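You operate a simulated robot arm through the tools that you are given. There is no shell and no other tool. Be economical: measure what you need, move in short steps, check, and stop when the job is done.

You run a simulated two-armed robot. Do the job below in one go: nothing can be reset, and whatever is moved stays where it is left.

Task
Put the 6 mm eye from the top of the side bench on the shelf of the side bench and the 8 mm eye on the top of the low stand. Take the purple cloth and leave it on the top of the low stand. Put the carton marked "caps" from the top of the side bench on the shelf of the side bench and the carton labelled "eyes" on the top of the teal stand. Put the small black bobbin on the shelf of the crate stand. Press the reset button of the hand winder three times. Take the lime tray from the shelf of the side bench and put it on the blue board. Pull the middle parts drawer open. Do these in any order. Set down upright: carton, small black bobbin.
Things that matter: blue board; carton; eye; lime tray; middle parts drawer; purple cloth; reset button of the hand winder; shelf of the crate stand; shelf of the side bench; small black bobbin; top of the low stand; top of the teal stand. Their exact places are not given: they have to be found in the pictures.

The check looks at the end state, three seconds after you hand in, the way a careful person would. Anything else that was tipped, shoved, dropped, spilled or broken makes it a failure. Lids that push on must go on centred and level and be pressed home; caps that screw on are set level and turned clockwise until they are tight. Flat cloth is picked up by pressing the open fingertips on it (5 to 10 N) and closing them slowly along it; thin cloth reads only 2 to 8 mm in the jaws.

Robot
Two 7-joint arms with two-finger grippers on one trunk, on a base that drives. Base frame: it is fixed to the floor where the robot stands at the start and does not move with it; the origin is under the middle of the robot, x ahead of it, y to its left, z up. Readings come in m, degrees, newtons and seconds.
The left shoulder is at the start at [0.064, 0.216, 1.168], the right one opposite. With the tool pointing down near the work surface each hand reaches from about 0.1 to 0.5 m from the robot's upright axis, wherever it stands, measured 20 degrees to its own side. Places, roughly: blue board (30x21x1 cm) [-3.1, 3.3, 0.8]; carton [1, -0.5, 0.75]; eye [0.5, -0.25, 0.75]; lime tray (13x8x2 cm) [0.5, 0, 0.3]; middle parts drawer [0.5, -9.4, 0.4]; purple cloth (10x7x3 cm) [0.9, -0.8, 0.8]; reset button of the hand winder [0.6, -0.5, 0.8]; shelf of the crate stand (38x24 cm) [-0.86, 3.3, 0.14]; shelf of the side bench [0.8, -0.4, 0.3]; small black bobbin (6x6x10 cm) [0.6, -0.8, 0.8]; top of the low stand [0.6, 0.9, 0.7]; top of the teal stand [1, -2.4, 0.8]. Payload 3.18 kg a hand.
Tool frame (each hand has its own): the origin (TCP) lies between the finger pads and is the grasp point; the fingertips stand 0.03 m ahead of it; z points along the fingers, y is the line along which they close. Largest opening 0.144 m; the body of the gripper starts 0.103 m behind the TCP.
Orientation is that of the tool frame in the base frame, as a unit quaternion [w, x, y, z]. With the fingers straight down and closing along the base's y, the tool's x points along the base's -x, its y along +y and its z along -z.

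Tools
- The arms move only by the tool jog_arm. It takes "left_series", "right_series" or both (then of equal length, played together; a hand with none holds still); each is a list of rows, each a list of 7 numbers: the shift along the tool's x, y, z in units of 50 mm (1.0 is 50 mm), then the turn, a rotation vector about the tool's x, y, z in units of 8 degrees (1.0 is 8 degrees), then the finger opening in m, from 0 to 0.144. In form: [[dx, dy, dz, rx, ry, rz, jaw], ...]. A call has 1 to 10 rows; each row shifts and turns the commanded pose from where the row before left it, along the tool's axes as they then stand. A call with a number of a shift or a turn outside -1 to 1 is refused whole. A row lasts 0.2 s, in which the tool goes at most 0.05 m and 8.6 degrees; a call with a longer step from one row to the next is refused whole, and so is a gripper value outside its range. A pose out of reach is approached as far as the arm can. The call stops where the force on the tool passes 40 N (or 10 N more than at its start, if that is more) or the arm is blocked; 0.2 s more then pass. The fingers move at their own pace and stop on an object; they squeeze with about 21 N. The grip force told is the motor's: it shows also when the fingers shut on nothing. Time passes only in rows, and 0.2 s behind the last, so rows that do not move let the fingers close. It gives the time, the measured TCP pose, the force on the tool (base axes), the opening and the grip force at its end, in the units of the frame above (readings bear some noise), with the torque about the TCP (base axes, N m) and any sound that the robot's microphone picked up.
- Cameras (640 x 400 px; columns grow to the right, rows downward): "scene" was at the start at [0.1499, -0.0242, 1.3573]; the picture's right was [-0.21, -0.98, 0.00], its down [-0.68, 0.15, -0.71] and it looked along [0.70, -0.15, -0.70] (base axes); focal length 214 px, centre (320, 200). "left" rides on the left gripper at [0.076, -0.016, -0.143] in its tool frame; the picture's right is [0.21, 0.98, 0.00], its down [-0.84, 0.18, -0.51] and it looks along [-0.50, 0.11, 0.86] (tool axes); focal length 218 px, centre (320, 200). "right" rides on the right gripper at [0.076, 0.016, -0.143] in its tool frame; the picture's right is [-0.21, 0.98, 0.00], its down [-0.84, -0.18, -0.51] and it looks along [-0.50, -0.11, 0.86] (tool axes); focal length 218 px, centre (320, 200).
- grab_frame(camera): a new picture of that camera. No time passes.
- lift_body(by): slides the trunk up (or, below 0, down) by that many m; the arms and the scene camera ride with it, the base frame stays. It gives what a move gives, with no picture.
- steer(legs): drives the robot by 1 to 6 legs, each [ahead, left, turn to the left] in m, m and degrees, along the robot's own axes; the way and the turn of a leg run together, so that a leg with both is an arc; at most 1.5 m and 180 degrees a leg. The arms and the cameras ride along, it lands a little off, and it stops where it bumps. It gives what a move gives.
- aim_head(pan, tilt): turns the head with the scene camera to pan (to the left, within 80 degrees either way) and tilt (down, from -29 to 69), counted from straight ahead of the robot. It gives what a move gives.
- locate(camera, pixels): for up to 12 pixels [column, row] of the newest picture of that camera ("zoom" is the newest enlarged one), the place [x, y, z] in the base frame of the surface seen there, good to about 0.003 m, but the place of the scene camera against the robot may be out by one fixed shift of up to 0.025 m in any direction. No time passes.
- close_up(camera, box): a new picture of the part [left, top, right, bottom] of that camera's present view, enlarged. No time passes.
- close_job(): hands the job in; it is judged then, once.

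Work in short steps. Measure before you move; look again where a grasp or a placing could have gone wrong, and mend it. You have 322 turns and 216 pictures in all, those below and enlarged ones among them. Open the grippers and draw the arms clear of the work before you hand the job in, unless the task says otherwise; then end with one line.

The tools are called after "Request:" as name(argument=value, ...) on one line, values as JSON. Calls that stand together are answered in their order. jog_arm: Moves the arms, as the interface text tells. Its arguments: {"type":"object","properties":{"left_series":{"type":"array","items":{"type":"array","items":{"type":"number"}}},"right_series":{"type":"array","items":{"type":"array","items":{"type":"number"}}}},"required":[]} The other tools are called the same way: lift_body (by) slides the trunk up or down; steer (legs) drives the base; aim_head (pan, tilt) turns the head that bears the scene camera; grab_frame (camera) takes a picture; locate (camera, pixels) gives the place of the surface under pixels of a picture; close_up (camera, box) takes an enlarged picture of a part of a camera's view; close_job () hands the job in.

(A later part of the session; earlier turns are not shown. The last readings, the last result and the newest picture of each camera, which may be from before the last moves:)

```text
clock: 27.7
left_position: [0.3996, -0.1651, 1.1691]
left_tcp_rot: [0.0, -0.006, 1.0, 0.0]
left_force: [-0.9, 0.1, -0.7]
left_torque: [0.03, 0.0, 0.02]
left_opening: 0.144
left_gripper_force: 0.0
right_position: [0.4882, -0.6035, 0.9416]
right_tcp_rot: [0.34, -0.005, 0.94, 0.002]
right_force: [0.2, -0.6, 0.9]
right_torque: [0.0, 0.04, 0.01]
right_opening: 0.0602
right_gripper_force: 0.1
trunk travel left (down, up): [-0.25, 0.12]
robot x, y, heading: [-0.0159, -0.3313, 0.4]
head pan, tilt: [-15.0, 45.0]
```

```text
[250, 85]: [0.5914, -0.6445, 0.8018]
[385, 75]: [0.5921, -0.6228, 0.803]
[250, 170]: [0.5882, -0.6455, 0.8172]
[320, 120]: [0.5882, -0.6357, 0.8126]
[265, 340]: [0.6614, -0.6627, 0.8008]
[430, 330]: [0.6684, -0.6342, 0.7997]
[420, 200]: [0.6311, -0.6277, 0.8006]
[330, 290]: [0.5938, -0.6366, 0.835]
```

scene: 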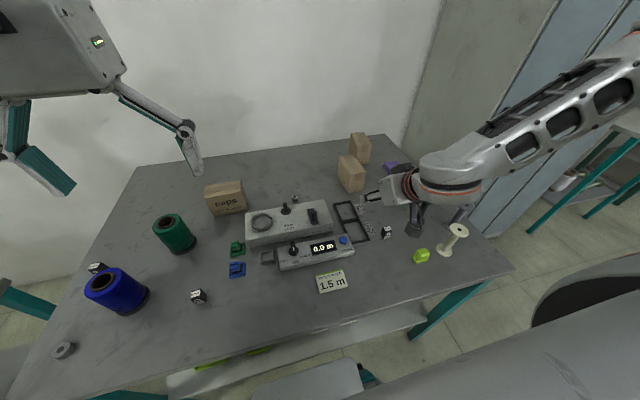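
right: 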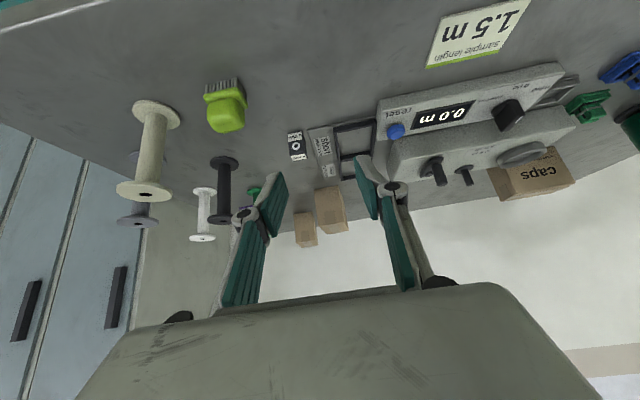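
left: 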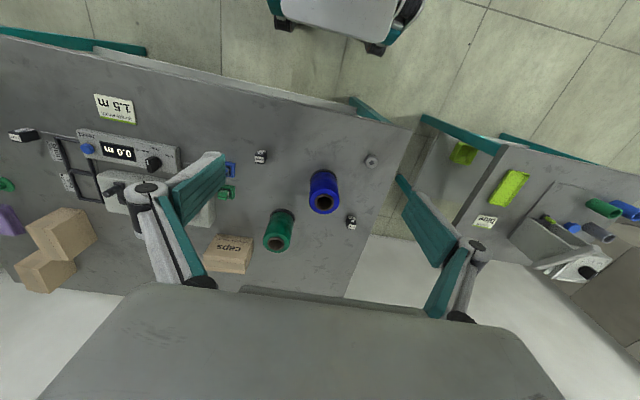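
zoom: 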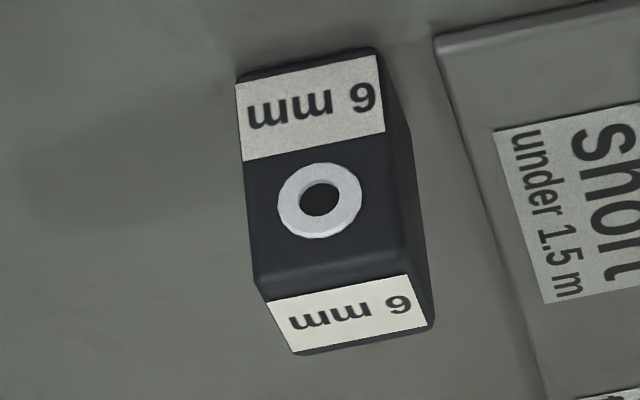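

The eye's front face spans y -0.646…-0.622 at x 0.59, centre about (0.602,-0.633). I approach along the tool axis with a 44 mm opening, stopping short to check.

Request:
jog_arm(right_series=[[-0.26, -0.6, 0, 0, 0, 0, 0.044], [0, 0, 0.9, 0, 0, 0, 0.044], [0, 0, 0.9, 0, 0, 0, 0.044], [0, 0, 0, 0, 0, 0, 0.044]])

Request:
grab_frame(camera="right")

```text
clock: 28.7
left_position: [0.3991, -0.1654, 1.1689]
left_tcp_rot: [0.0, -0.006, 1.0, 0.0]
left_force: [0.0, 1.5, 0.3]
left_torque: [-0.01, 0.0, -0.03]
left_opening: 0.1438
left_gripper_force: 0.1
right_position: [0.5589, -0.6358, 0.8771]
right_tcp_rot: [0.34, -0.004, 0.94, 0.003]
right_force: [-0.8, 0.4, -0.5]
right_torque: [-0.01, 0.02, 0.01]
right_opening: 0.044
right_gripper_force: 0.1
trunk travel left (down, up): [-0.25, 0.12]
robot x, y, heading: [-0.019, -0.3259, 0.5]
head pan, tilt: [-15.0, 45.0]
```

```text
182 pictures are left
```

right: 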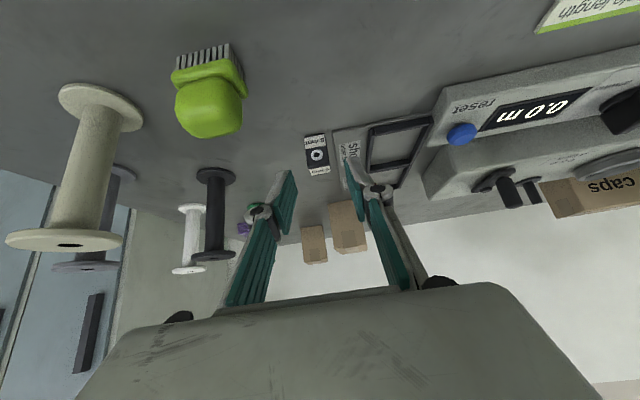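

The eye is centred at (317,152) between the fingers; I go 50 mm forward along the tool and close.

Request:
jog_arm(right_series=[[0, 0, 0.5, 0, 0, 0, 0.044], [0, 0, 0.48, 0, 0, 0, 0.044], [0, 0, 0, 0, 0, 0, 0.044], [0, 0, 0, 0, 0, 0, 0.01], [0, 0, 0, 0, 0, 0, 0.01], [0, 0, 0, 0, 0, 0, 0.01]])

Request:
grab_frame(camera="right")

```text
clock: 30.1
left_position: [0.3989, -0.1648, 1.1692]
left_tcp_rot: [0.0, -0.005, 1.0, -0.001]
left_force: [0.7, -0.8, 0.2]
left_torque: [0.0, 0.04, 0.01]
left_opening: 0.1441
left_gripper_force: 0.0
right_position: [0.5862, -0.6311, 0.842]
right_tcp_rot: [0.341, -0.005, 0.94, 0.002]
right_force: [0.2, 0.1, 0.6]
right_torque: [0.03, -0.06, 0.02]
right_opening: 0.0212
right_gripper_force: 20.6
trunk travel left (down, up): [-0.25, 0.12]
robot x, y, heading: [-0.0179, -0.3274, 0.6]
head pan, tilt: [-15.0, 45.0]
```

```text
181 pictures are left
```

right: 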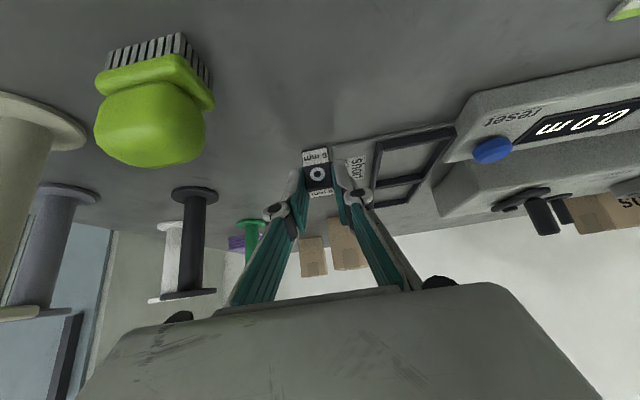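

Eye held (21 mm). I lift it 0.15 m while the left hand goes forward, lowers and tilts for the caps carton.

Request:
jog_arm(right_series=[[-0.6, 0, -0.72, 0, 0, 0, 0.01], [-0.6, 0, -0.72, 0, 0, 0, 0.01], [-0.6, 0, -0.72, 0, 0, 0, 0.01], [0, 0, 0, 0, 0, 0, 0.01], [0, 0, 0, 0, 0, 0, 0.01], [0, 0, 0, 0, 0, 0, 0.01], [0, 0, 0, 0, 0, 0, 0.01], [0, 0, 0, 0, 0, 0, 0.01], [0, 0, 0, 0, 0, 0, 0.01], [0, 0, 0, 0, 0, 0, 0.01]], left_series=[[-0.95, 0, 0, 0, 0, 0, 0.144], [-0.95, 0, 0, 0, 0, 0, 0.144], [-0.95, 0, 0, 0, 0, 0, 0.144], [0, 0, 0.9, 0, 0, 0, 0.144], [0, 0, 0.9, 0, 0, 0, 0.144], [0, 0, 0, 0, -1, 0, 0.144], [0, 0, 0, 0, -1, 0, 0.144], [0, 0, 0, 0, -1, 0, 0.144], [0, 0, 0, 0, -1, 0, 0.144], [0, 0, 0, 0, -1, 0, 0.144]])

Request:
grab_frame(camera="left")

Request:
grab_frame(camera="scene")

```text
clock: 32.3
left_position: [0.5416, -0.1627, 1.0801]
left_tcp_rot: [0.343, -0.006, 0.939, 0.002]
left_force: [0.4, -0.5, 0.9]
left_torque: [-0.01, 0.0, 0.01]
left_opening: 0.1438
left_gripper_force: 0.0
right_position: [0.586, -0.6295, 0.9832]
right_tcp_rot: [0.341, -0.003, 0.94, 0.002]
right_force: [-0.3, -0.4, -0.8]
right_torque: [-0.03, 0.03, -0.01]
right_opening: 0.021
right_gripper_force: 20.8
trunk travel left (down, up): [-0.25, 0.12]
robot x, y, heading: [-0.0175, -0.3283, 0.6]
head pan, tilt: [-15.0, 45.0]
```

```text
180 pictures are left
```

left: 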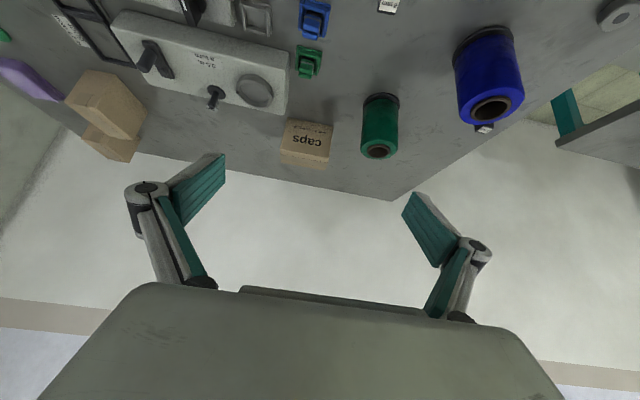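

```text
179 pictures are left
```

scene: 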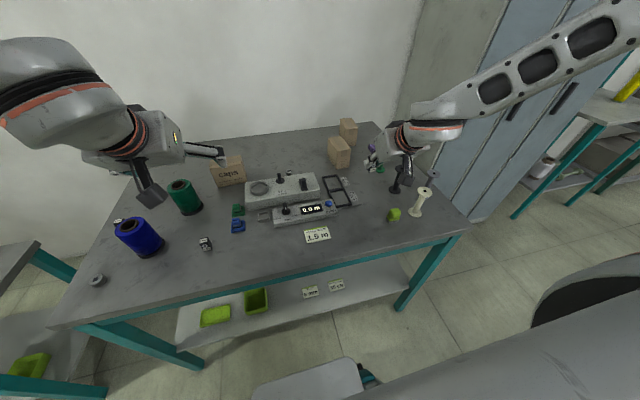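

The caps carton is at (305,145) in the left view with the green spool at (380,125); I measure both.

Request:
close_up(camera="left", box=[230, 80, 410, 190])

Request:
locate(camera="zoom", pixels=[[205, 145], [365, 160], [180, 250], [345, 265], [175, 290], [340, 310], [280, 200], [475, 130], [590, 130], [530, 260], [280, 270], [145, 100]])

```text
3.56 times, centred on (320, 135) of left
```

zoom: 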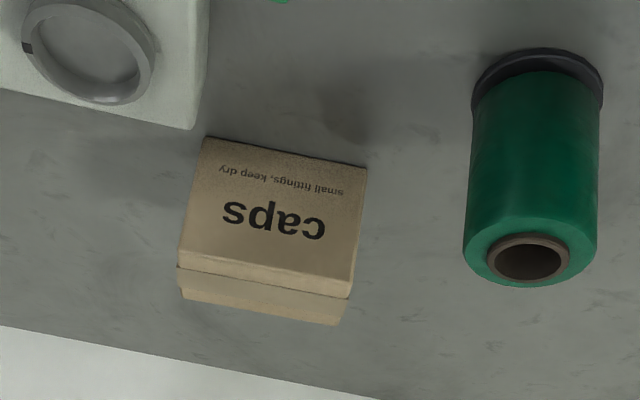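

```text
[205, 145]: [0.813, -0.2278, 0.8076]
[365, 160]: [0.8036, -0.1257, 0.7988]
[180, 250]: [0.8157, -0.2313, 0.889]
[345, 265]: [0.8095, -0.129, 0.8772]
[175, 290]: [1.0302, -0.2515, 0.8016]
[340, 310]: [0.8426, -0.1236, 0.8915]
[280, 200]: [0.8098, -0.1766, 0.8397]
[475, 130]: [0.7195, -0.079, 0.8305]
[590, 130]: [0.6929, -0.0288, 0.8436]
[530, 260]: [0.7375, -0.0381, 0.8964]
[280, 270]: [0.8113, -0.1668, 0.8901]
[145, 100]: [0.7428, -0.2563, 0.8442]
```

Carton front is x≈0.81, y -0.230…-0.127, top z 0.89. I bring the left hand to a standoff along the 40° line, opening 0.13.

Request:
jog_arm(left_series=[[-0.736, -0.15, 0, 0, 0, 0, 0.13], [-0.736, -0.15, 0, 0, 0, 0, 0.13], [0, 0, 0.94, 0, 0, 0, 0.13], [0, 0, 0.94, 0, 0, 0, 0.13], [0, 0, 0.94, 0, 0, 0, 0.13], [0, 0, 0.94, 0, 0, 0, 0.13], [0, 0, 0.94, 0, 0, 0, 0.13], [0, 0, 0, 0, 0, 0, 0.13]])

Request:
grab_frame(camera="left")

```text
clock: 34.1
left_position: [0.7501, -0.176, 0.9432]
left_tcp_rot: [0.343, -0.004, 0.939, 0.001]
left_force: [0.7, 0.6, 1.0]
left_torque: [-0.03, -0.02, 0.01]
left_opening: 0.1303
left_gripper_force: 0.0
right_position: [0.585, -0.6299, 0.9851]
right_tcp_rot: [0.341, -0.004, 0.94, 0.002]
right_force: [0.0, 0.5, -0.5]
right_torque: [-0.01, -0.02, -0.04]
right_opening: 0.021
right_gripper_force: 20.9
trunk travel left (down, up): [-0.25, 0.12]
robot x, y, heading: [-0.0133, -0.3294, 0.2]
head pan, tilt: [-15.0, 45.0]
```

```text
177 pictures are left
```

left: 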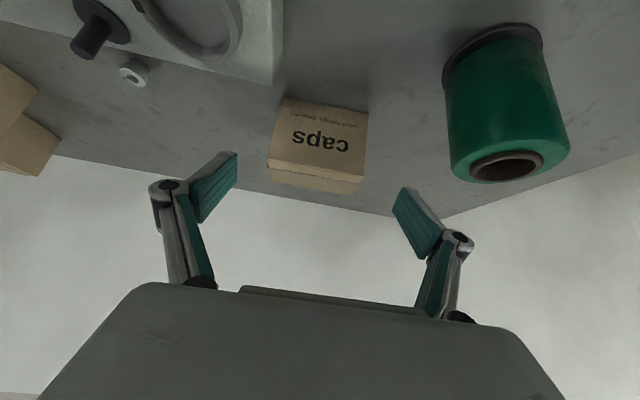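

Carton is centred at column 318; I go 115 mm forward along the tool and close.

Request:
jog_arm(left_series=[[-0.025, -0.02, 0.77, 0, 0, 0, 0.13], [-0.025, -0.02, 0.77, 0, 0, 0, 0.13], [-0.025, 0, 0.77, 0, 0, 0, 0.13], [0, 0, 0, 0, 0, 0, 0.13], [0, 0, 0, 0, 0, 0, 0.09], [0, 0, 0, 0, 0, 0, 0.09], [0, 0, 0, 0, 0, 0, 0.09]])

Request:
grab_frame(camera="left")

```text
clock: 35.7
left_position: [0.8261, -0.1782, 0.8576]
left_tcp_rot: [0.343, -0.005, 0.939, 0.002]
left_force: [1.1, 0.3, 3.0]
left_torque: [-0.14, -0.16, 0.12]
left_opening: 0.1098
left_gripper_force: 21.3
right_position: [0.5854, -0.6298, 0.9848]
right_tcp_rot: [0.34, -0.004, 0.94, 0.002]
right_force: [-0.1, -1.0, 0.4]
right_torque: [-0.01, -0.03, 0.02]
right_opening: 0.0209
right_gripper_force: 21.3
trunk travel left (down, up): [-0.25, 0.12]
robot x, y, heading: [-0.0155, -0.3243, 0.4]
head pan, tilt: [-15.0, 45.0]
```

```text
176 pictures are left
```

left: 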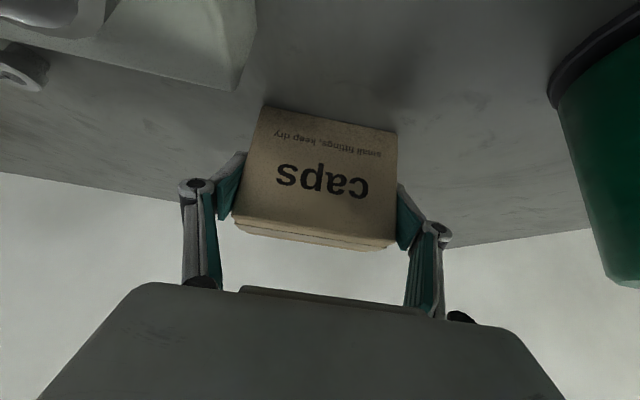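

Held at 110 mm. I lift it straight up 0.16 m and check it hangs level.

Request:
jog_arm(left_series=[[-0.32, 0, -0.38, 0, 0, 0, 0.09], [-0.6, 0, -0.72, 0, 0, 0, 0.09], [-0.6, 0, -0.72, 0, 0, 0, 0.09], [-0.6, 0, -0.72, 0, 0, 0, 0.09], [0, 0, 0, 0, 0, 0, 0.09]])

Request:
grab_frame(camera="left")

Request:
grab_frame(camera="scene")

```text
clock: 36.9
left_position: [0.8264, -0.1785, 1.0224]
left_tcp_rot: [0.341, -0.005, 0.94, 0.002]
left_force: [0.4, -0.1, -2.5]
left_torque: [-0.02, 0.02, 0.0]
left_opening: 0.1097
left_gripper_force: 21.1
right_position: [0.5863, -0.6292, 0.9832]
right_tcp_rot: [0.34, -0.005, 0.94, 0.003]
right_force: [-0.5, -0.4, 0.2]
right_torque: [-0.03, -0.02, 0.03]
right_opening: 0.021
right_gripper_force: 21.2
trunk travel left (down, up): [-0.25, 0.12]
robot x, y, heading: [-0.013, -0.3263, 0.6]
head pan, tilt: [-15.0, 45.0]
```

```text
175 pictures are left
```

left: 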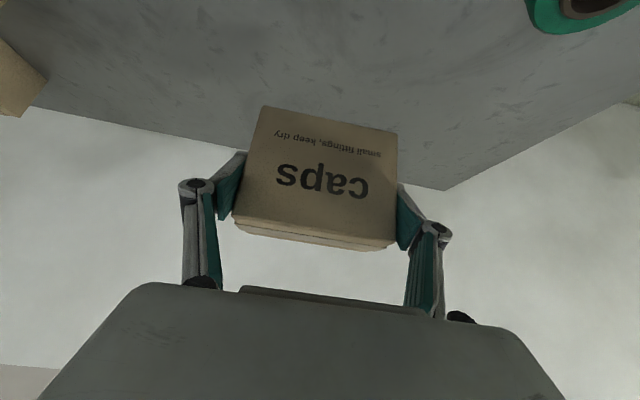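

```text
174 pictures are left
```

scene: 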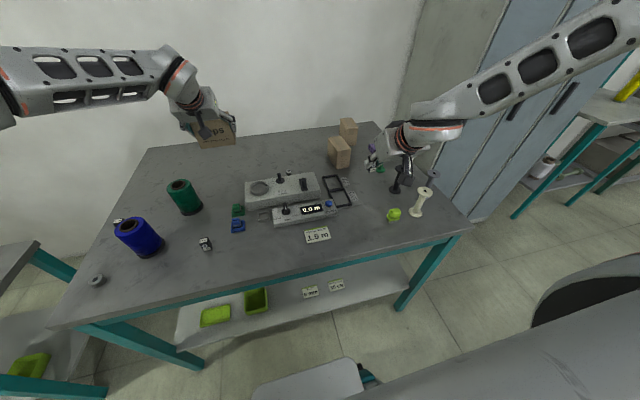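

The carton hangs level and the eye is held. I locate the shelf's contents before backing away.

Request:
locate(camera="scene", pixels=[[202, 326], [230, 317], [203, 312], [230, 305], [247, 314], [269, 309], [302, 298], [318, 296], [345, 290], [395, 285], [395, 268], [360, 300]])

Request:
close_up(camera="scene", box=[170, 250, 430, 380])

```text
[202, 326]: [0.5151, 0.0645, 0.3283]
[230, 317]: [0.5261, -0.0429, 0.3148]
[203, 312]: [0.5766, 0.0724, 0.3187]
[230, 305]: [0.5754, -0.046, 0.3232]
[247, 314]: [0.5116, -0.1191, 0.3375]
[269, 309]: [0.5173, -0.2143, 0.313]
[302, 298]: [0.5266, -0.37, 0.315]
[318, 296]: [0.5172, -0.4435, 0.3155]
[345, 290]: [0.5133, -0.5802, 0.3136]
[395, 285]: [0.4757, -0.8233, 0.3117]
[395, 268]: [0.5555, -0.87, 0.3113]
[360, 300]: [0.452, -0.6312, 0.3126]
```

```text
2.46 times, centred on (300, 315) of scene
```

zoom: 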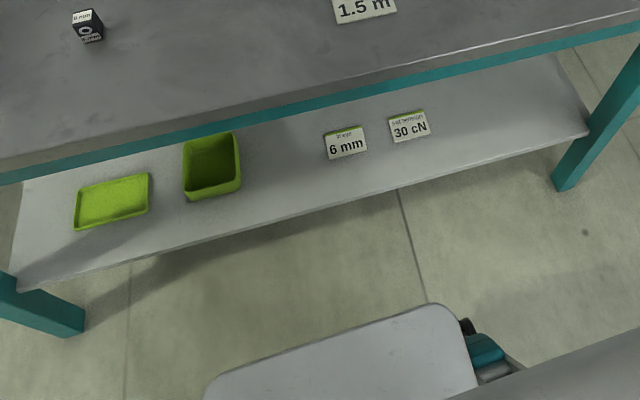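

Plan: carton to the shelf at about (0.60,-0.295), eye at about (0.53,-0.74). I back the robot 0.6 m with both held, then lower the trunk.

Request:
steer(legs=[[-0.3, 0, 0], [-0.3, 0, 0]])

Request:
lift_body(by=-0.25)

Request:
aim_head(pan=0, tilt=40)

Request:
grab_frame(camera="scene")

```text
clock: 40.6
left_position: [0.2316, -0.1873, 1.0234]
left_tcp_rot: [0.342, 0.0, 0.94, 0.0]
left_force: [0.1, 0.5, -2.6]
left_torque: [-0.01, 0.01, 0.04]
left_opening: 0.1097
left_gripper_force: 21.0
right_position: [-0.0134, -0.6366, 0.9851]
right_tcp_rot: [0.34, 0.0, 0.941, 0.001]
right_force: [-0.6, 0.6, -0.8]
right_torque: [0.02, 0.01, -0.02]
right_opening: 0.0211
right_gripper_force: 21.6
trunk travel left (down, up): [-0.25, 0.12]
robot x, y, heading: [-0.6088, -0.3298, 0.0]
head pan, tilt: [-15.0, 45.0]
```

```text
clock: 43.1
left_position: [0.2311, -0.1872, 0.7765]
left_tcp_rot: [0.343, 0.0, 0.939, 0.0]
left_force: [0.0, 0.2, -1.7]
left_torque: [-0.01, 0.03, 0.0]
left_opening: 0.1098
left_gripper_force: 20.8
right_position: [-0.0423, -0.6367, 0.6037]
right_tcp_rot: [0.189, 0.001, 0.982, 0.001]
right_force: [0.4, -0.2, -0.2]
right_torque: [0.02, -0.01, 0.03]
right_opening: 0.0212
right_gripper_force: 20.6
trunk travel left (down, up): [0.0, 0.369]
robot x, y, heading: [-0.6089, -0.3294, 0.1]
head pan, tilt: [-15.0, 45.0]
```

```text
clock: 43.9
left_position: [0.2311, -0.1881, 0.774]
left_tcp_rot: [0.342, -0.001, 0.94, 0.0]
left_force: [0.6, -0.3, -2.6]
left_torque: [0.01, 0.0, -0.01]
left_opening: 0.1099
left_gripper_force: 21.2
right_position: [-0.0435, -0.6374, 0.6028]
right_tcp_rot: [0.188, 0.0, 0.982, 0.001]
right_force: [-0.4, -0.5, 0.1]
right_torque: [0.02, -0.01, -0.02]
right_opening: 0.0213
right_gripper_force: 21.1
trunk travel left (down, up): [0.0, 0.369]
robot x, y, heading: [-0.6128, -0.3271, -0.1]
head pan, tilt: [0.0, 40.0]
```

```text
172 pictures are left
```

scene: 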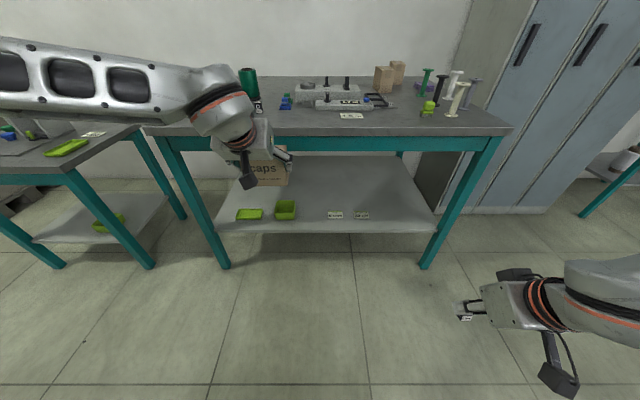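

Now the shelf is plainly visible. I locate its edges, the tray, the box, labels and the apron's underside.

Request:
locate(camera="scene", pixels=[[238, 219], [262, 210], [276, 217], [296, 203], [328, 216], [342, 212], [356, 217], [369, 213], [435, 230], [410, 160], [217, 232], [380, 148]])

Request:
close_up(camera="scene", box=[200, 140, 460, 270])

```text
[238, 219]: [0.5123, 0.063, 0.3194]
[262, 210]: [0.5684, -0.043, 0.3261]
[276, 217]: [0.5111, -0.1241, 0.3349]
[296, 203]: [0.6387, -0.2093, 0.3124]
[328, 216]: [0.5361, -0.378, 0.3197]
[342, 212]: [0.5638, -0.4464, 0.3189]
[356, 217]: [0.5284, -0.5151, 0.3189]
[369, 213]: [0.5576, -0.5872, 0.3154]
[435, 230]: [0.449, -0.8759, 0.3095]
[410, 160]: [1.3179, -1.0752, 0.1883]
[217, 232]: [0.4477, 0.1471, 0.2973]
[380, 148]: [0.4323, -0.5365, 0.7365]
```

```text
2.46 times, centred on (330, 205) of scene
```

zoom: 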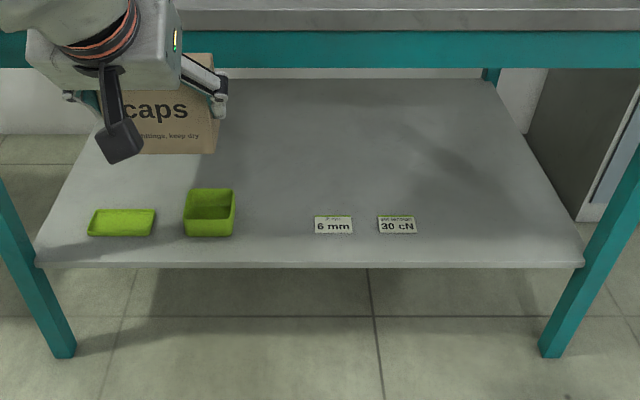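

I lower and retract the left hand to z≈0.45 and bring the right hand to z≈0.42 with its tilt restored to 40°.

Request:
jog_arm(left_series=[[0.818, 0, 0.39, 0, 0, 0, 0.09], [0.818, 0, 0.39, 0, 0, 0, 0.09], [0.818, 0, 0.39, 0, 0, 0, 0.09], [0.818, 0, 0.39, 0, 0, 0, 0.09], [0.818, 0, 0.39, 0, 0, 0, 0.09], [0.818, 0, 0.39, 0, 0, 0, 0.09], [0.818, 0, 0.39, 0, 0, 0, 0.09], [0.818, 0, 0.39, 0, 0, 0, 0.09]], right_series=[[0.24, -0.3, 0.87, 0, 0, 0, 0.01], [0.24, -0.3, 0.87, 0, 0, 0, 0.01], [0.24, -0.3, 0.87, 0, 0, 0, 0.01], [0.24, -0.3, 0.87, 0, 0, 0, 0.01], [0, 0, 0, 0, -0.77, 0, 0.01], [0, 0, 0, 0, -0.77, 0, 0.01], [0, 0, 0, 0, -0.77, 0, 0.01], [0, 0, 0, 0, 0, 0, 0.01]])

Request:
grab_frame(camera="scene")

```text
clock: 45.7
left_position: [0.1043, -0.2149, 0.4652]
left_tcp_rot: [0.335, -0.002, 0.942, 0.005]
left_force: [0.2, -0.8, -1.8]
left_torque: [0.03, 0.04, 0.03]
left_opening: 0.1097
left_gripper_force: 20.5
left hand out of reach, approached as far as the arm can: row 7, 8
right_position: [0.0112, -0.7232, 0.4472]
right_tcp_rot: [0.238, -0.002, 0.971, 0.014]
right_force: [0.1, 0.3, -0.1]
right_torque: [-0.04, 0.06, -0.03]
right_opening: 0.021
right_gripper_force: 21.0
right hand out of reach, approached as far as the arm can: row 5, 6, 7
trunk travel left (down, up): [0.0, 0.369]
robot x, y, heading: [-0.6121, -0.3299, -0.1]
head pan, tilt: [0.0, 40.0]
```

```text
170 pictures are left
```

scene: 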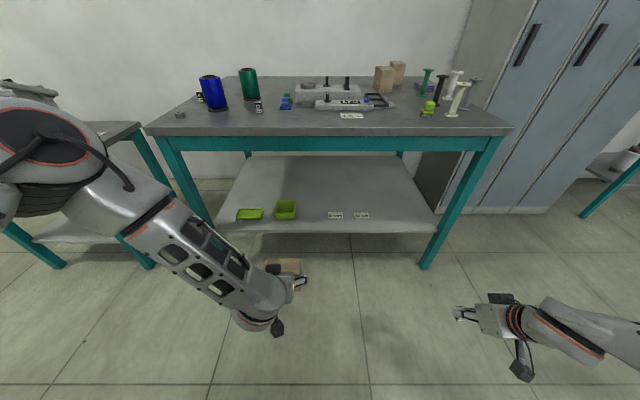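

Both hit a near-reach limit; I extend them forward 0.1–0.15 m and restore the right tilt.

Request:
jog_arm(left_series=[[-0.766, 0, 0.643, 0, 0, 0, 0.09], [-0.766, 0, 0.643, 0, 0, 0, 0.09], [0, 0, 0, 0, 0, 0, 0.09], [0, 0, 0, 0, 0, 0, 0.09], [0, 0, 0, 0, 0, 0, 0.09], [0, 0, 0, 0, 0, 0, 0.09]], right_series=[[-0.887, 0, 0.462, 0, 0, 0, 0.01], [-0.887, 0, 0.462, 0, 0, 0, 0.01], [-0.887, 0, 0.462, 0, 0, 0, 0.01], [0, 0, 0, 0, -0.8, 0, 0.01], [0, 0, 0, 0, -0.8, 0, 0.01], [0, 0, 0, 0, 0, 0, 0.01]])

```text
clock: 47.1
left_position: [0.2016, -0.2152, 0.4645]
left_tcp_rot: [0.342, 0.0, 0.94, 0.0]
left_force: [-0.8, 0.0, -1.7]
left_torque: [0.02, 0.05, -0.02]
left_opening: 0.1097
left_gripper_force: 21.6
right_position: [0.162, -0.7201, 0.4475]
right_tcp_rot: [0.319, -0.002, 0.948, 0.016]
right_force: [-0.2, -0.3, -0.2]
right_torque: [0.0, 0.0, -0.02]
right_opening: 0.0211
right_gripper_force: 21.0
right hand out of reach, approached as far as the arm can: row 5
trunk travel left (down, up): [0.0, 0.369]
robot x, y, heading: [-0.6092, -0.3278, 0.1]
head pan, tilt: [0.0, 40.0]
```

Poses are good. I lower both 60 mm, then drive ahead 0.36 and right 0.065.

Request:
jog_arm(left_series=[[0.386, 0, 0.46, 0, 0, 0, 0.09], [0.386, 0, 0.46, 0, 0, 0, 0.09]], right_series=[[0.36, 0, 0.48, 0, 0, 0, 0.01], [0.36, 0, 0.48, 0, 0, 0, 0.01]])

Request:
steer(legs=[[0.2, -0.065, 0]])

Request:
grab_frame(camera="scene")

Request:
grab_frame(camera="left")

```text
clock: 47.7
left_position: [0.2016, -0.2151, 0.4034]
left_tcp_rot: [0.341, -0.001, 0.94, 0.001]
left_force: [-0.3, 0.1, -1.9]
left_torque: [0.01, 0.04, 0.01]
left_opening: 0.1099
left_gripper_force: 21.1
right_position: [0.1661, -0.7213, 0.3875]
right_tcp_rot: [0.314, -0.001, 0.949, 0.017]
right_force: [0.6, -0.3, -0.1]
right_torque: [0.01, 0.0, 0.02]
right_opening: 0.021
right_gripper_force: 20.6
trunk travel left (down, up): [0.0, 0.369]
robot x, y, heading: [-0.6091, -0.3277, 0.0]
head pan, tilt: [0.0, 40.0]
```

```text
clock: 49.4
left_position: [0.4003, -0.2772, 0.4043]
left_tcp_rot: [0.342, -0.002, 0.94, 0.001]
left_force: [-0.5, -0.1, -2.2]
left_torque: [0.01, 0.02, 0.0]
left_opening: 0.1097
left_gripper_force: 20.8
right_position: [0.3627, -0.7832, 0.3886]
right_tcp_rot: [0.314, -0.002, 0.949, 0.016]
right_force: [0.3, 0.0, -1.3]
right_torque: [-0.03, 0.0, -0.01]
right_opening: 0.021
right_gripper_force: 21.1
trunk travel left (down, up): [0.0, 0.369]
robot x, y, heading: [-0.413, -0.3906, 0.3]
head pan, tilt: [0.0, 40.0]
```

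```text
169 pictures are left
```

scene: 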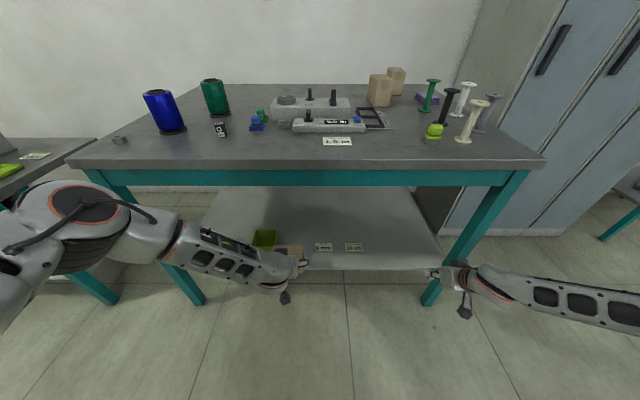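

```text
168 pictures are left
```

left: 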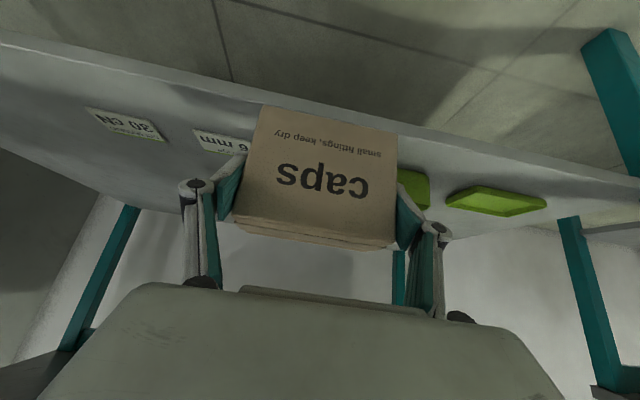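

The right gripper is close to the bench leg, so I shift it 50 mm left, the left hand 10 mm right, then drive ahead 0.16.

Request:
jog_arm(left_series=[[0, -0.2, 0, 0, 0, 0, 0.09], [0, 0, 0, 0, 0, 0, 0.09]], right_series=[[0, 0.9, 0, 0, 0, 0, 0.01], [0, 0.3, 0, 0, 0, 0, 0.01]])

Request:
steer(legs=[[0.16, 0, 0]])

Request:
grab_frame(camera="scene")

Request:
grab_frame(camera="right")

Request:
grab_frame(camera="left")

```text
clock: 50.0
left_position: [0.4017, -0.2863, 0.4034]
left_tcp_rot: [0.342, -0.002, 0.94, 0.0]
left_force: [-0.1, 0.1, -2.6]
left_torque: [0.01, 0.04, 0.0]
left_opening: 0.1098
left_gripper_force: 21.1
right_position: [0.3772, -0.731, 0.3949]
right_tcp_rot: [0.31, -0.003, 0.95, 0.017]
right_force: [-0.8, -0.5, -0.8]
right_torque: [0.02, 0.02, 0.02]
right_opening: 0.0213
right_gripper_force: 21.0
right hand out of reach, approached as far as the arm can: row 1, 2
trunk travel left (down, up): [0.0, 0.369]
robot x, y, heading: [-0.4129, -0.3934, 0.0]
head pan, tilt: [0.0, 40.0]
```

```text
clock: 51.4
left_position: [0.5601, -0.2856, 0.4042]
left_tcp_rot: [0.341, -0.002, 0.94, 0.001]
left_force: [0.0, -0.4, -3.4]
left_torque: [-0.04, 0.05, 0.02]
left_opening: 0.1098
left_gripper_force: 21.4
right_position: [0.5385, -0.7307, 0.3954]
right_tcp_rot: [0.31, -0.004, 0.951, 0.019]
right_force: [0.3, 1.1, 0.6]
right_torque: [0.04, -0.02, 0.01]
right_opening: 0.0212
right_gripper_force: 21.2
trunk travel left (down, up): [0.0, 0.369]
robot x, y, heading: [-0.2516, -0.3906, 0.1]
head pan, tilt: [0.0, 40.0]
```

```text
167 pictures are left
```

scene: 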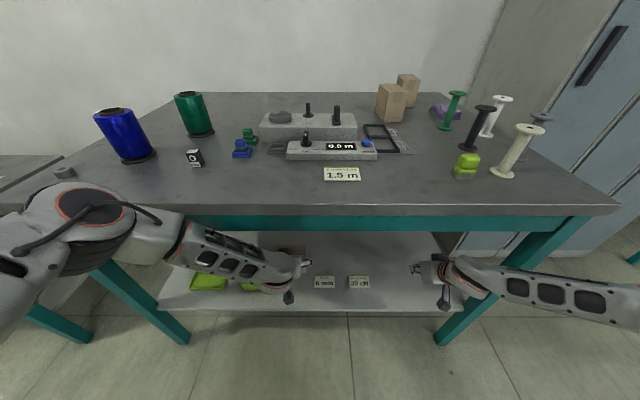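

```text
166 pictures are left
```

right: 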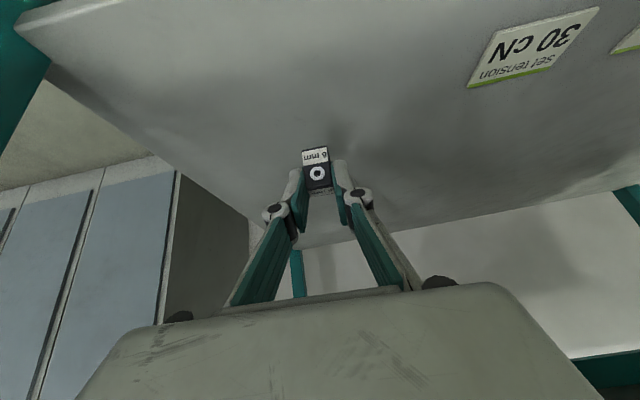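

```text
165 pictures are left
```

left: 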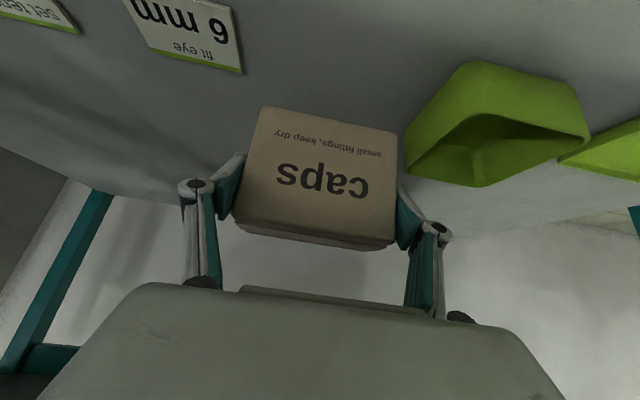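

The carton is near the lime box; I locate box, label and carton edges in the left view.

Request:
locate(camera="left", pixels=[[407, 135], [408, 165], [478, 185], [470, 65], [243, 70], [236, 8], [265, 108], [396, 134], [234, 225], [388, 245], [320, 140], [330, 105]])

Request:
locate(camera="right", pixels=[[304, 152], [328, 150], [316, 172], [316, 110], [40, 75], [150, 155]])

```text
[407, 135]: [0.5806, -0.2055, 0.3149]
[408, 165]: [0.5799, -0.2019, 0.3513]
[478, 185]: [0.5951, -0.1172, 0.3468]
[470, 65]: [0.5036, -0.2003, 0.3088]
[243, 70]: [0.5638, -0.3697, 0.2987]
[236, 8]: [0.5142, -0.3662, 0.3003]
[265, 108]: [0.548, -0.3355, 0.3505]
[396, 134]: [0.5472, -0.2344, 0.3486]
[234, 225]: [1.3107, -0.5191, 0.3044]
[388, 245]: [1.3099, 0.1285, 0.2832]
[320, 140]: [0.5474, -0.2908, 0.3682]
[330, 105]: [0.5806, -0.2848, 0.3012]
```

```text
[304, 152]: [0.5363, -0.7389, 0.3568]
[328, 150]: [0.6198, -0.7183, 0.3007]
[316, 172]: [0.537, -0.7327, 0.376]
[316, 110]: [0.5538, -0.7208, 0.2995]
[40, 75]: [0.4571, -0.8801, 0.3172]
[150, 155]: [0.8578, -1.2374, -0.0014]
```

Gaps are about 30 mm each side of the carton. I lower the carton 46 mm and the eye 50 mm.

Request:
jog_arm(left_series=[[0.296, -0.05, 0.352, 0, 0, 0, 0.09], [0.296, -0.05, 0.352, 0, 0, 0, 0.09], [0, 0, 0, 0, 0, 0, 0.09]], right_series=[[0.3, 0, 0.41, 0, 0, 0, 0.01], [0.3, 0, 0.41, 0, 0, 0, 0.01], [0, 0, 0, 0, 0, 0, 0.01]])

Request:
grab_frame(camera="left")

Request:
grab_frame(camera="right")

```text
clock: 52.2
left_position: [0.5623, -0.2889, 0.3582]
left_tcp_rot: [0.343, -0.001, 0.939, 0.001]
left_force: [0.2, 0.9, 2.9]
left_torque: [-0.05, 0.1, 0.03]
left_opening: 0.1097
left_gripper_force: 20.5
right_position: [0.5463, -0.7312, 0.3473]
right_tcp_rot: [0.306, -0.006, 0.952, 0.021]
right_force: [0.3, -0.1, 0.6]
right_torque: [-0.03, -0.04, 0.0]
right_opening: 0.0215
right_gripper_force: 21.1
right hand out of reach, approached as far as the arm can: row 2
trunk travel left (down, up): [0.0, 0.369]
robot x, y, heading: [-0.2534, -0.3937, 0.3]
head pan, tilt: [0.0, 40.0]
```

```text
164 pictures are left
```

left: 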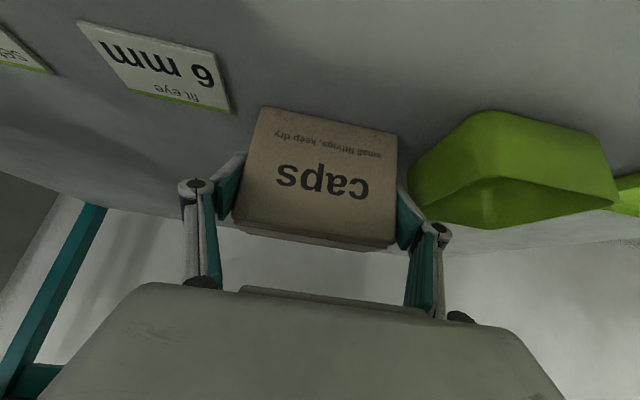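

```text
163 pictures are left
```

right: 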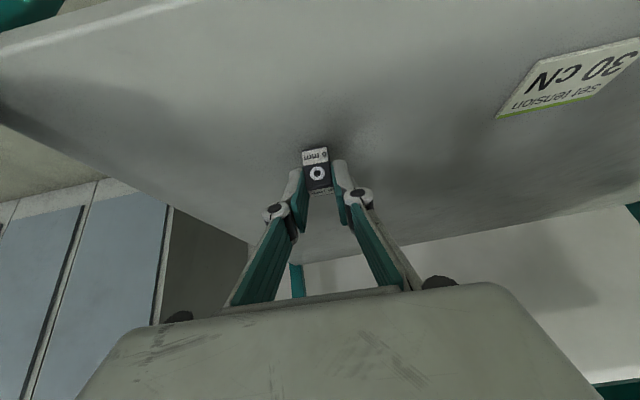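

The carton now rests on the shelf (force +2.9 N). I open the left slightly and lower the eye 6 mm more.

Request:
jog_arm(left_series=[[0, 0, 0, 0, 0, 0, 0.12], [0, 0, 0, 0, 0, 0, 0.12], [0, 0, 0, 0, 0, 0, 0.12]], right_series=[[0.04, 0, 0.06, 0, 0, 0, 0.01], [0.04, 0, 0.06, 0, 0, 0, 0.01], [0, 0, 0, 0, 0, 0, 0.01]])

Request:
close_up(camera="right", box=[270, 125, 370, 215])

Request:
grab_frame(camera="left")

```text
clock: 53.0
left_position: [0.5617, -0.2896, 0.3588]
left_tcp_rot: [0.344, -0.001, 0.939, 0.0]
left_force: [-0.7, 0.5, -0.4]
left_torque: [0.03, 0.02, 0.04]
left_opening: 0.1201
left_gripper_force: 0.1
right_position: [0.5513, -0.7312, 0.3437]
right_tcp_rot: [0.308, -0.004, 0.951, 0.02]
right_force: [-0.5, 0.1, 13.9]
right_torque: [-0.17, -0.31, -0.04]
right_opening: 0.0214
right_gripper_force: 20.8
trunk travel left (down, up): [0.0, 0.369]
robot x, y, heading: [-0.2544, -0.3899, 0.2]
head pan, tilt: [0.0, 40.0]
```

```text
4.44 times, centred on (320, 170) of right
```

zoom: 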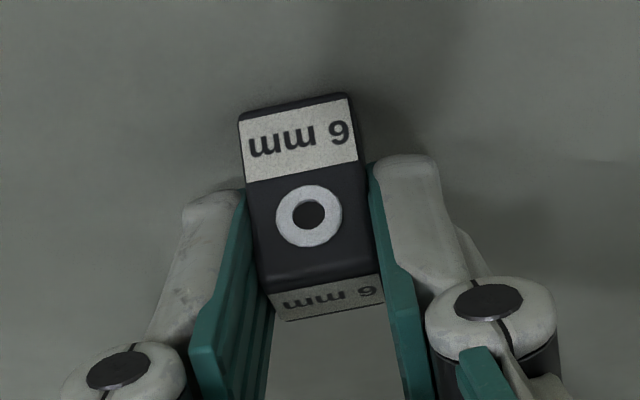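

```text
161 pictures are left
```

left: 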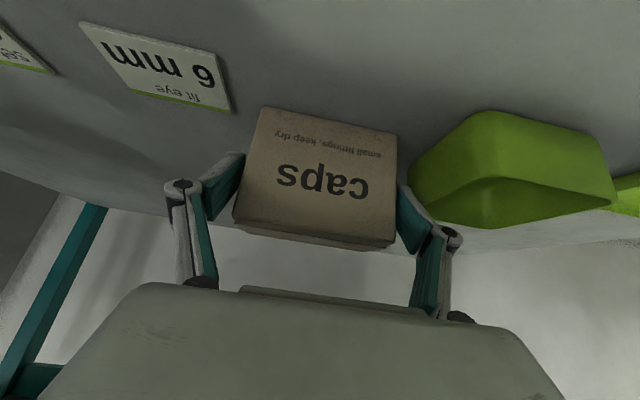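

Both are down (eye 14 N). I ease the right up 1 mm, open, and retract both along their tool axes.

Request:
jog_arm(left_series=[[0, 0, -0.1, 0, 0, 0, 0.122], [0, 0, -0.3, 0, 0, 0, 0.122], [0, 0, -0.5, 0, 0, 0, 0.122], [0, 0, -0.8, 0, 0, 0, 0.122], [0, 0, -0.8, 0, 0, 0, 0.122]], right_series=[[-0.02, 0, -0.03, 0, 0, 0, 0.04], [0, 0, 0, 0, 0, 0, 0.045], [0, 0, -0.5, 0, 0, 0, 0.045], [0, 0, -0.8, 0, 0, 0, 0.045], [0, 0, -0.8, 0, 0, 0, 0.045]])

Request:
grab_frame(camera="left")

Request:
grab_frame(camera="right")

Request:
grab_frame(camera="scene")

```text
clock: 54.2
left_position: [0.4789, -0.288, 0.4575]
left_tcp_rot: [0.342, -0.001, 0.94, 0.0]
left_force: [-0.2, 0.6, 0.0]
left_torque: [0.0, 0.04, -0.04]
left_opening: 0.1218
left_gripper_force: 0.0
right_position: [0.5053, -0.7449, 0.433]
right_tcp_rot: [0.306, -0.004, 0.952, 0.021]
right_force: [1.2, -0.5, 0.3]
right_torque: [-0.04, 0.01, 0.03]
right_opening: 0.045
right_gripper_force: 0.1
right hand out of reach, approached as far as the arm can: row 3, 4, 5
trunk travel left (down, up): [0.0, 0.369]
robot x, y, heading: [-0.2531, -0.3904, 0.2]
head pan, tilt: [0.0, 40.0]
```

```text
160 pictures are left
```

left: 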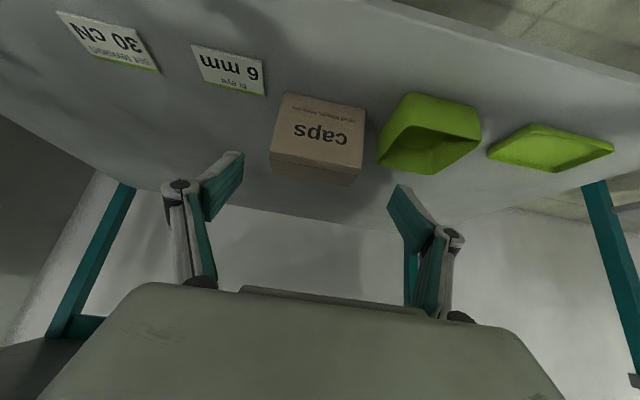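

```text
159 pictures are left
```

right: 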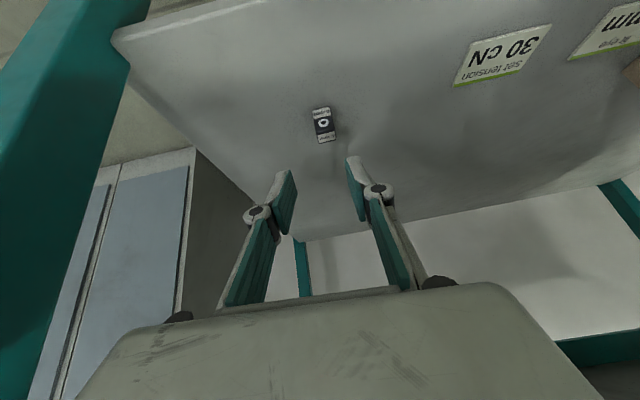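

```text
158 pictures are left
```

scene: 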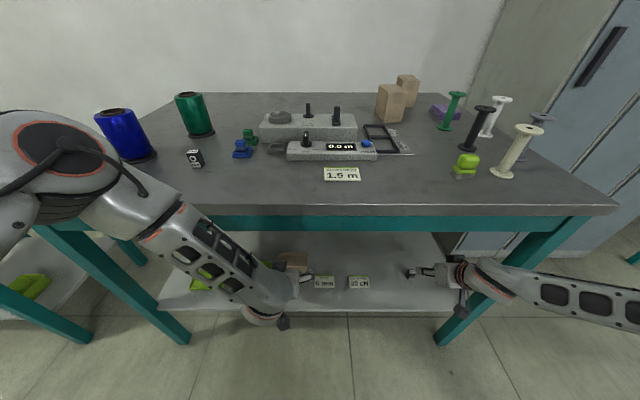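

Both objects stand properly on the shelf. Next the lime tray: I back off 0.15, shift left 0.30 and look with the left camera.

Request:
steer(legs=[[-0.15, 0, 0], [0, 0.3, 0]])

Request:
jog_arm(left_series=[[0, 0, 0, 0, 0, 0, 0.144], [0, 0, 0, 0, 0, 0, 0.144]])

Request:
grab_frame(camera="left")

Request:
grab_frame(camera="scene")

```text
clock: 58.4
left_position: [0.3293, 0.0143, 0.4557]
left_tcp_rot: [0.342, 0.001, 0.94, 0.0]
left_force: [0.1, 0.6, -0.3]
left_torque: [0.01, 0.04, 0.01]
left_opening: 0.1222
left_gripper_force: 0.2
right_position: [0.3528, -0.4423, 0.4318]
right_tcp_rot: [0.305, -0.002, 0.952, 0.019]
right_force: [-0.1, 0.2, -0.2]
right_torque: [0.03, 0.0, -0.01]
right_opening: 0.0451
right_gripper_force: 0.0
trunk travel left (down, up): [0.0, 0.369]
robot x, y, heading: [-0.4036, -0.0874, 0.1]
head pan, tilt: [0.0, 40.0]
```

```text
clock: 59.0
left_position: [0.3295, 0.0157, 0.4545]
left_tcp_rot: [0.342, 0.001, 0.94, 0.0]
left_force: [0.6, -0.8, -0.4]
left_torque: [0.01, -0.02, 0.03]
left_opening: 0.1439
left_gripper_force: 0.2
right_position: [0.3544, -0.443, 0.431]
right_tcp_rot: [0.306, -0.002, 0.952, 0.02]
right_force: [0.8, 0.4, -0.7]
right_torque: [-0.01, 0.02, 0.01]
right_opening: 0.0449
right_gripper_force: 0.1
trunk travel left (down, up): [0.0, 0.369]
robot x, y, heading: [-0.398, -0.0858, 0.2]
head pan, tilt: [0.0, 40.0]
```

```text
157 pictures are left
```

left: 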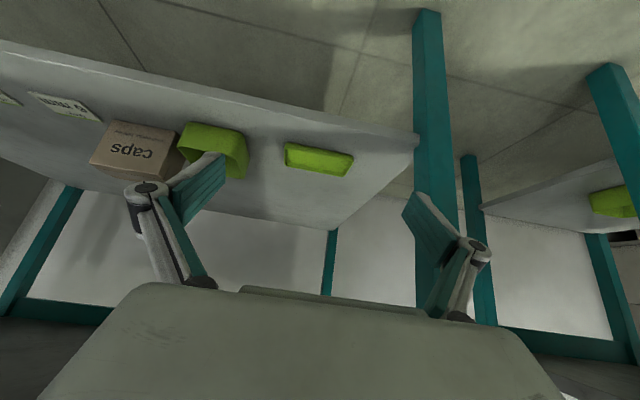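

```text
156 pictures are left
```

scene: 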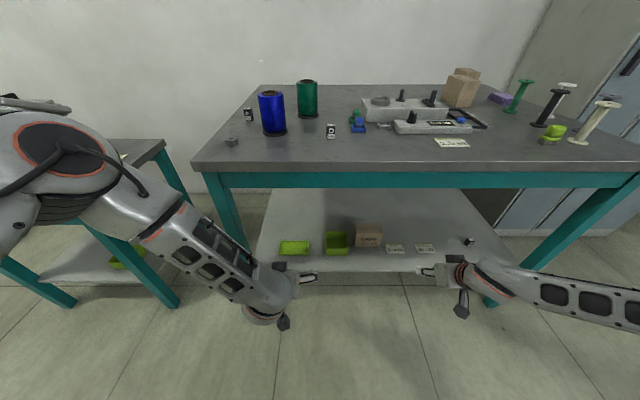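

I zoom on the tray in the left view at about (320,160) and locate its corners.

Request:
close_up(camera="left", box=[270, 130, 370, 190])

Request:
locate(camera="zoom", pixels=[[105, 90], [535, 155], [95, 205], [485, 285], [110, 140], [515, 215], [300, 110], [290, 240], [300, 170]])

Request:
locate(camera="left", pixels=[[244, 150], [245, 175], [420, 150], [415, 135], [330, 225]])

```text
6.40 times, centred on (320, 160) of left
```

zoom: 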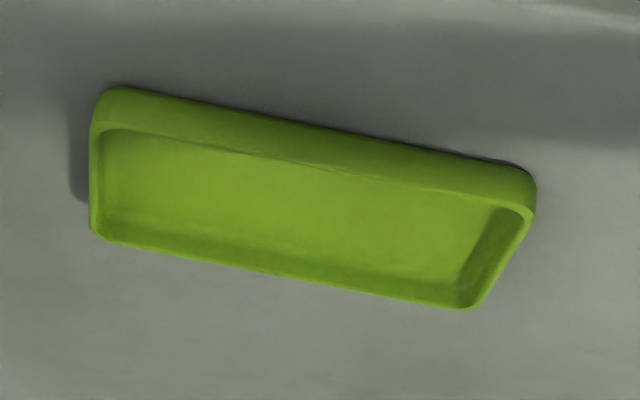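

```text
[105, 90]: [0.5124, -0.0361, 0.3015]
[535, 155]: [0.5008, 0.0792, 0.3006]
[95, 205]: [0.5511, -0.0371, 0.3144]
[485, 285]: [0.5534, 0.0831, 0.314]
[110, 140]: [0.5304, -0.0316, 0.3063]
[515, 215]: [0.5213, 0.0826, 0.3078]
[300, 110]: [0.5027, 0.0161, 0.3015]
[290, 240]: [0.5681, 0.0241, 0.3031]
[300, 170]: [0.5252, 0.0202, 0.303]
```

```text
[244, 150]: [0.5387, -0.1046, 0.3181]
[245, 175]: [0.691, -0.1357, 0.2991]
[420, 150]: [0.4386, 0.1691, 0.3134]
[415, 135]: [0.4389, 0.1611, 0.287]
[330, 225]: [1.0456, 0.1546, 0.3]
```

Tray centre is about (0.540,0.022), 5.5° yawed, 125 mm long. I drive ahead 0.15, yaw the tool to match and look.

Request:
steer(legs=[[0.15, 0, 0]])

Request:
jog_arm(left_series=[[0, 0.12, 0, -0.44, 0, -0.53, 0.144], [0.42, 0, 0.5, 0, 0, 0, 0.144], [0, 0, 0, 0, 0, 0, 0.144]])

Request:
grab_frame(camera="left")

```text
clock: 60.4
left_position: [0.4765, 0.0134, 0.4546]
left_tcp_rot: [0.341, 0.002, 0.94, -0.001]
left_force: [-0.2, -0.3, 0.1]
left_torque: [-0.01, 0.0, 0.02]
left_opening: 0.144
left_gripper_force: 0.1
right_position: [0.4997, -0.4432, 0.4304]
right_tcp_rot: [0.305, -0.001, 0.952, 0.02]
right_force: [-0.8, 0.2, -0.6]
right_torque: [-0.01, -0.02, 0.01]
right_opening: 0.0449
right_gripper_force: 0.0
trunk travel left (down, up): [0.0, 0.369]
robot x, y, heading: [-0.2578, -0.0851, -0.5]
head pan, tilt: [0.0, 40.0]
```

```text
clock: 61.2
left_position: [0.4764, 0.0176, 0.4232]
left_tcp_rot: [0.342, -0.043, 0.939, 0.015]
left_force: [0.8, 0.4, -0.3]
left_torque: [0.02, -0.02, -0.04]
left_opening: 0.1442
left_gripper_force: 0.1
right_position: [0.5001, -0.4443, 0.431]
right_tcp_rot: [0.306, -0.001, 0.952, 0.02]
right_force: [1.0, -0.3, -1.0]
right_torque: [0.01, -0.03, 0.0]
right_opening: 0.0447
right_gripper_force: 0.0
trunk travel left (down, up): [0.0, 0.369]
robot x, y, heading: [-0.2545, -0.0836, -0.0]
head pan, tilt: [0.0, 40.0]
```

```text
154 pictures are left
```

left: 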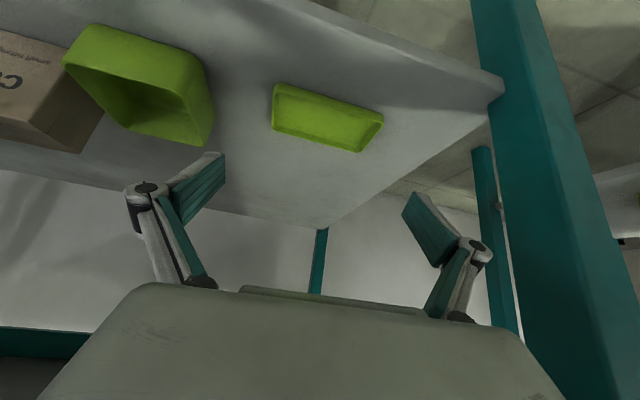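

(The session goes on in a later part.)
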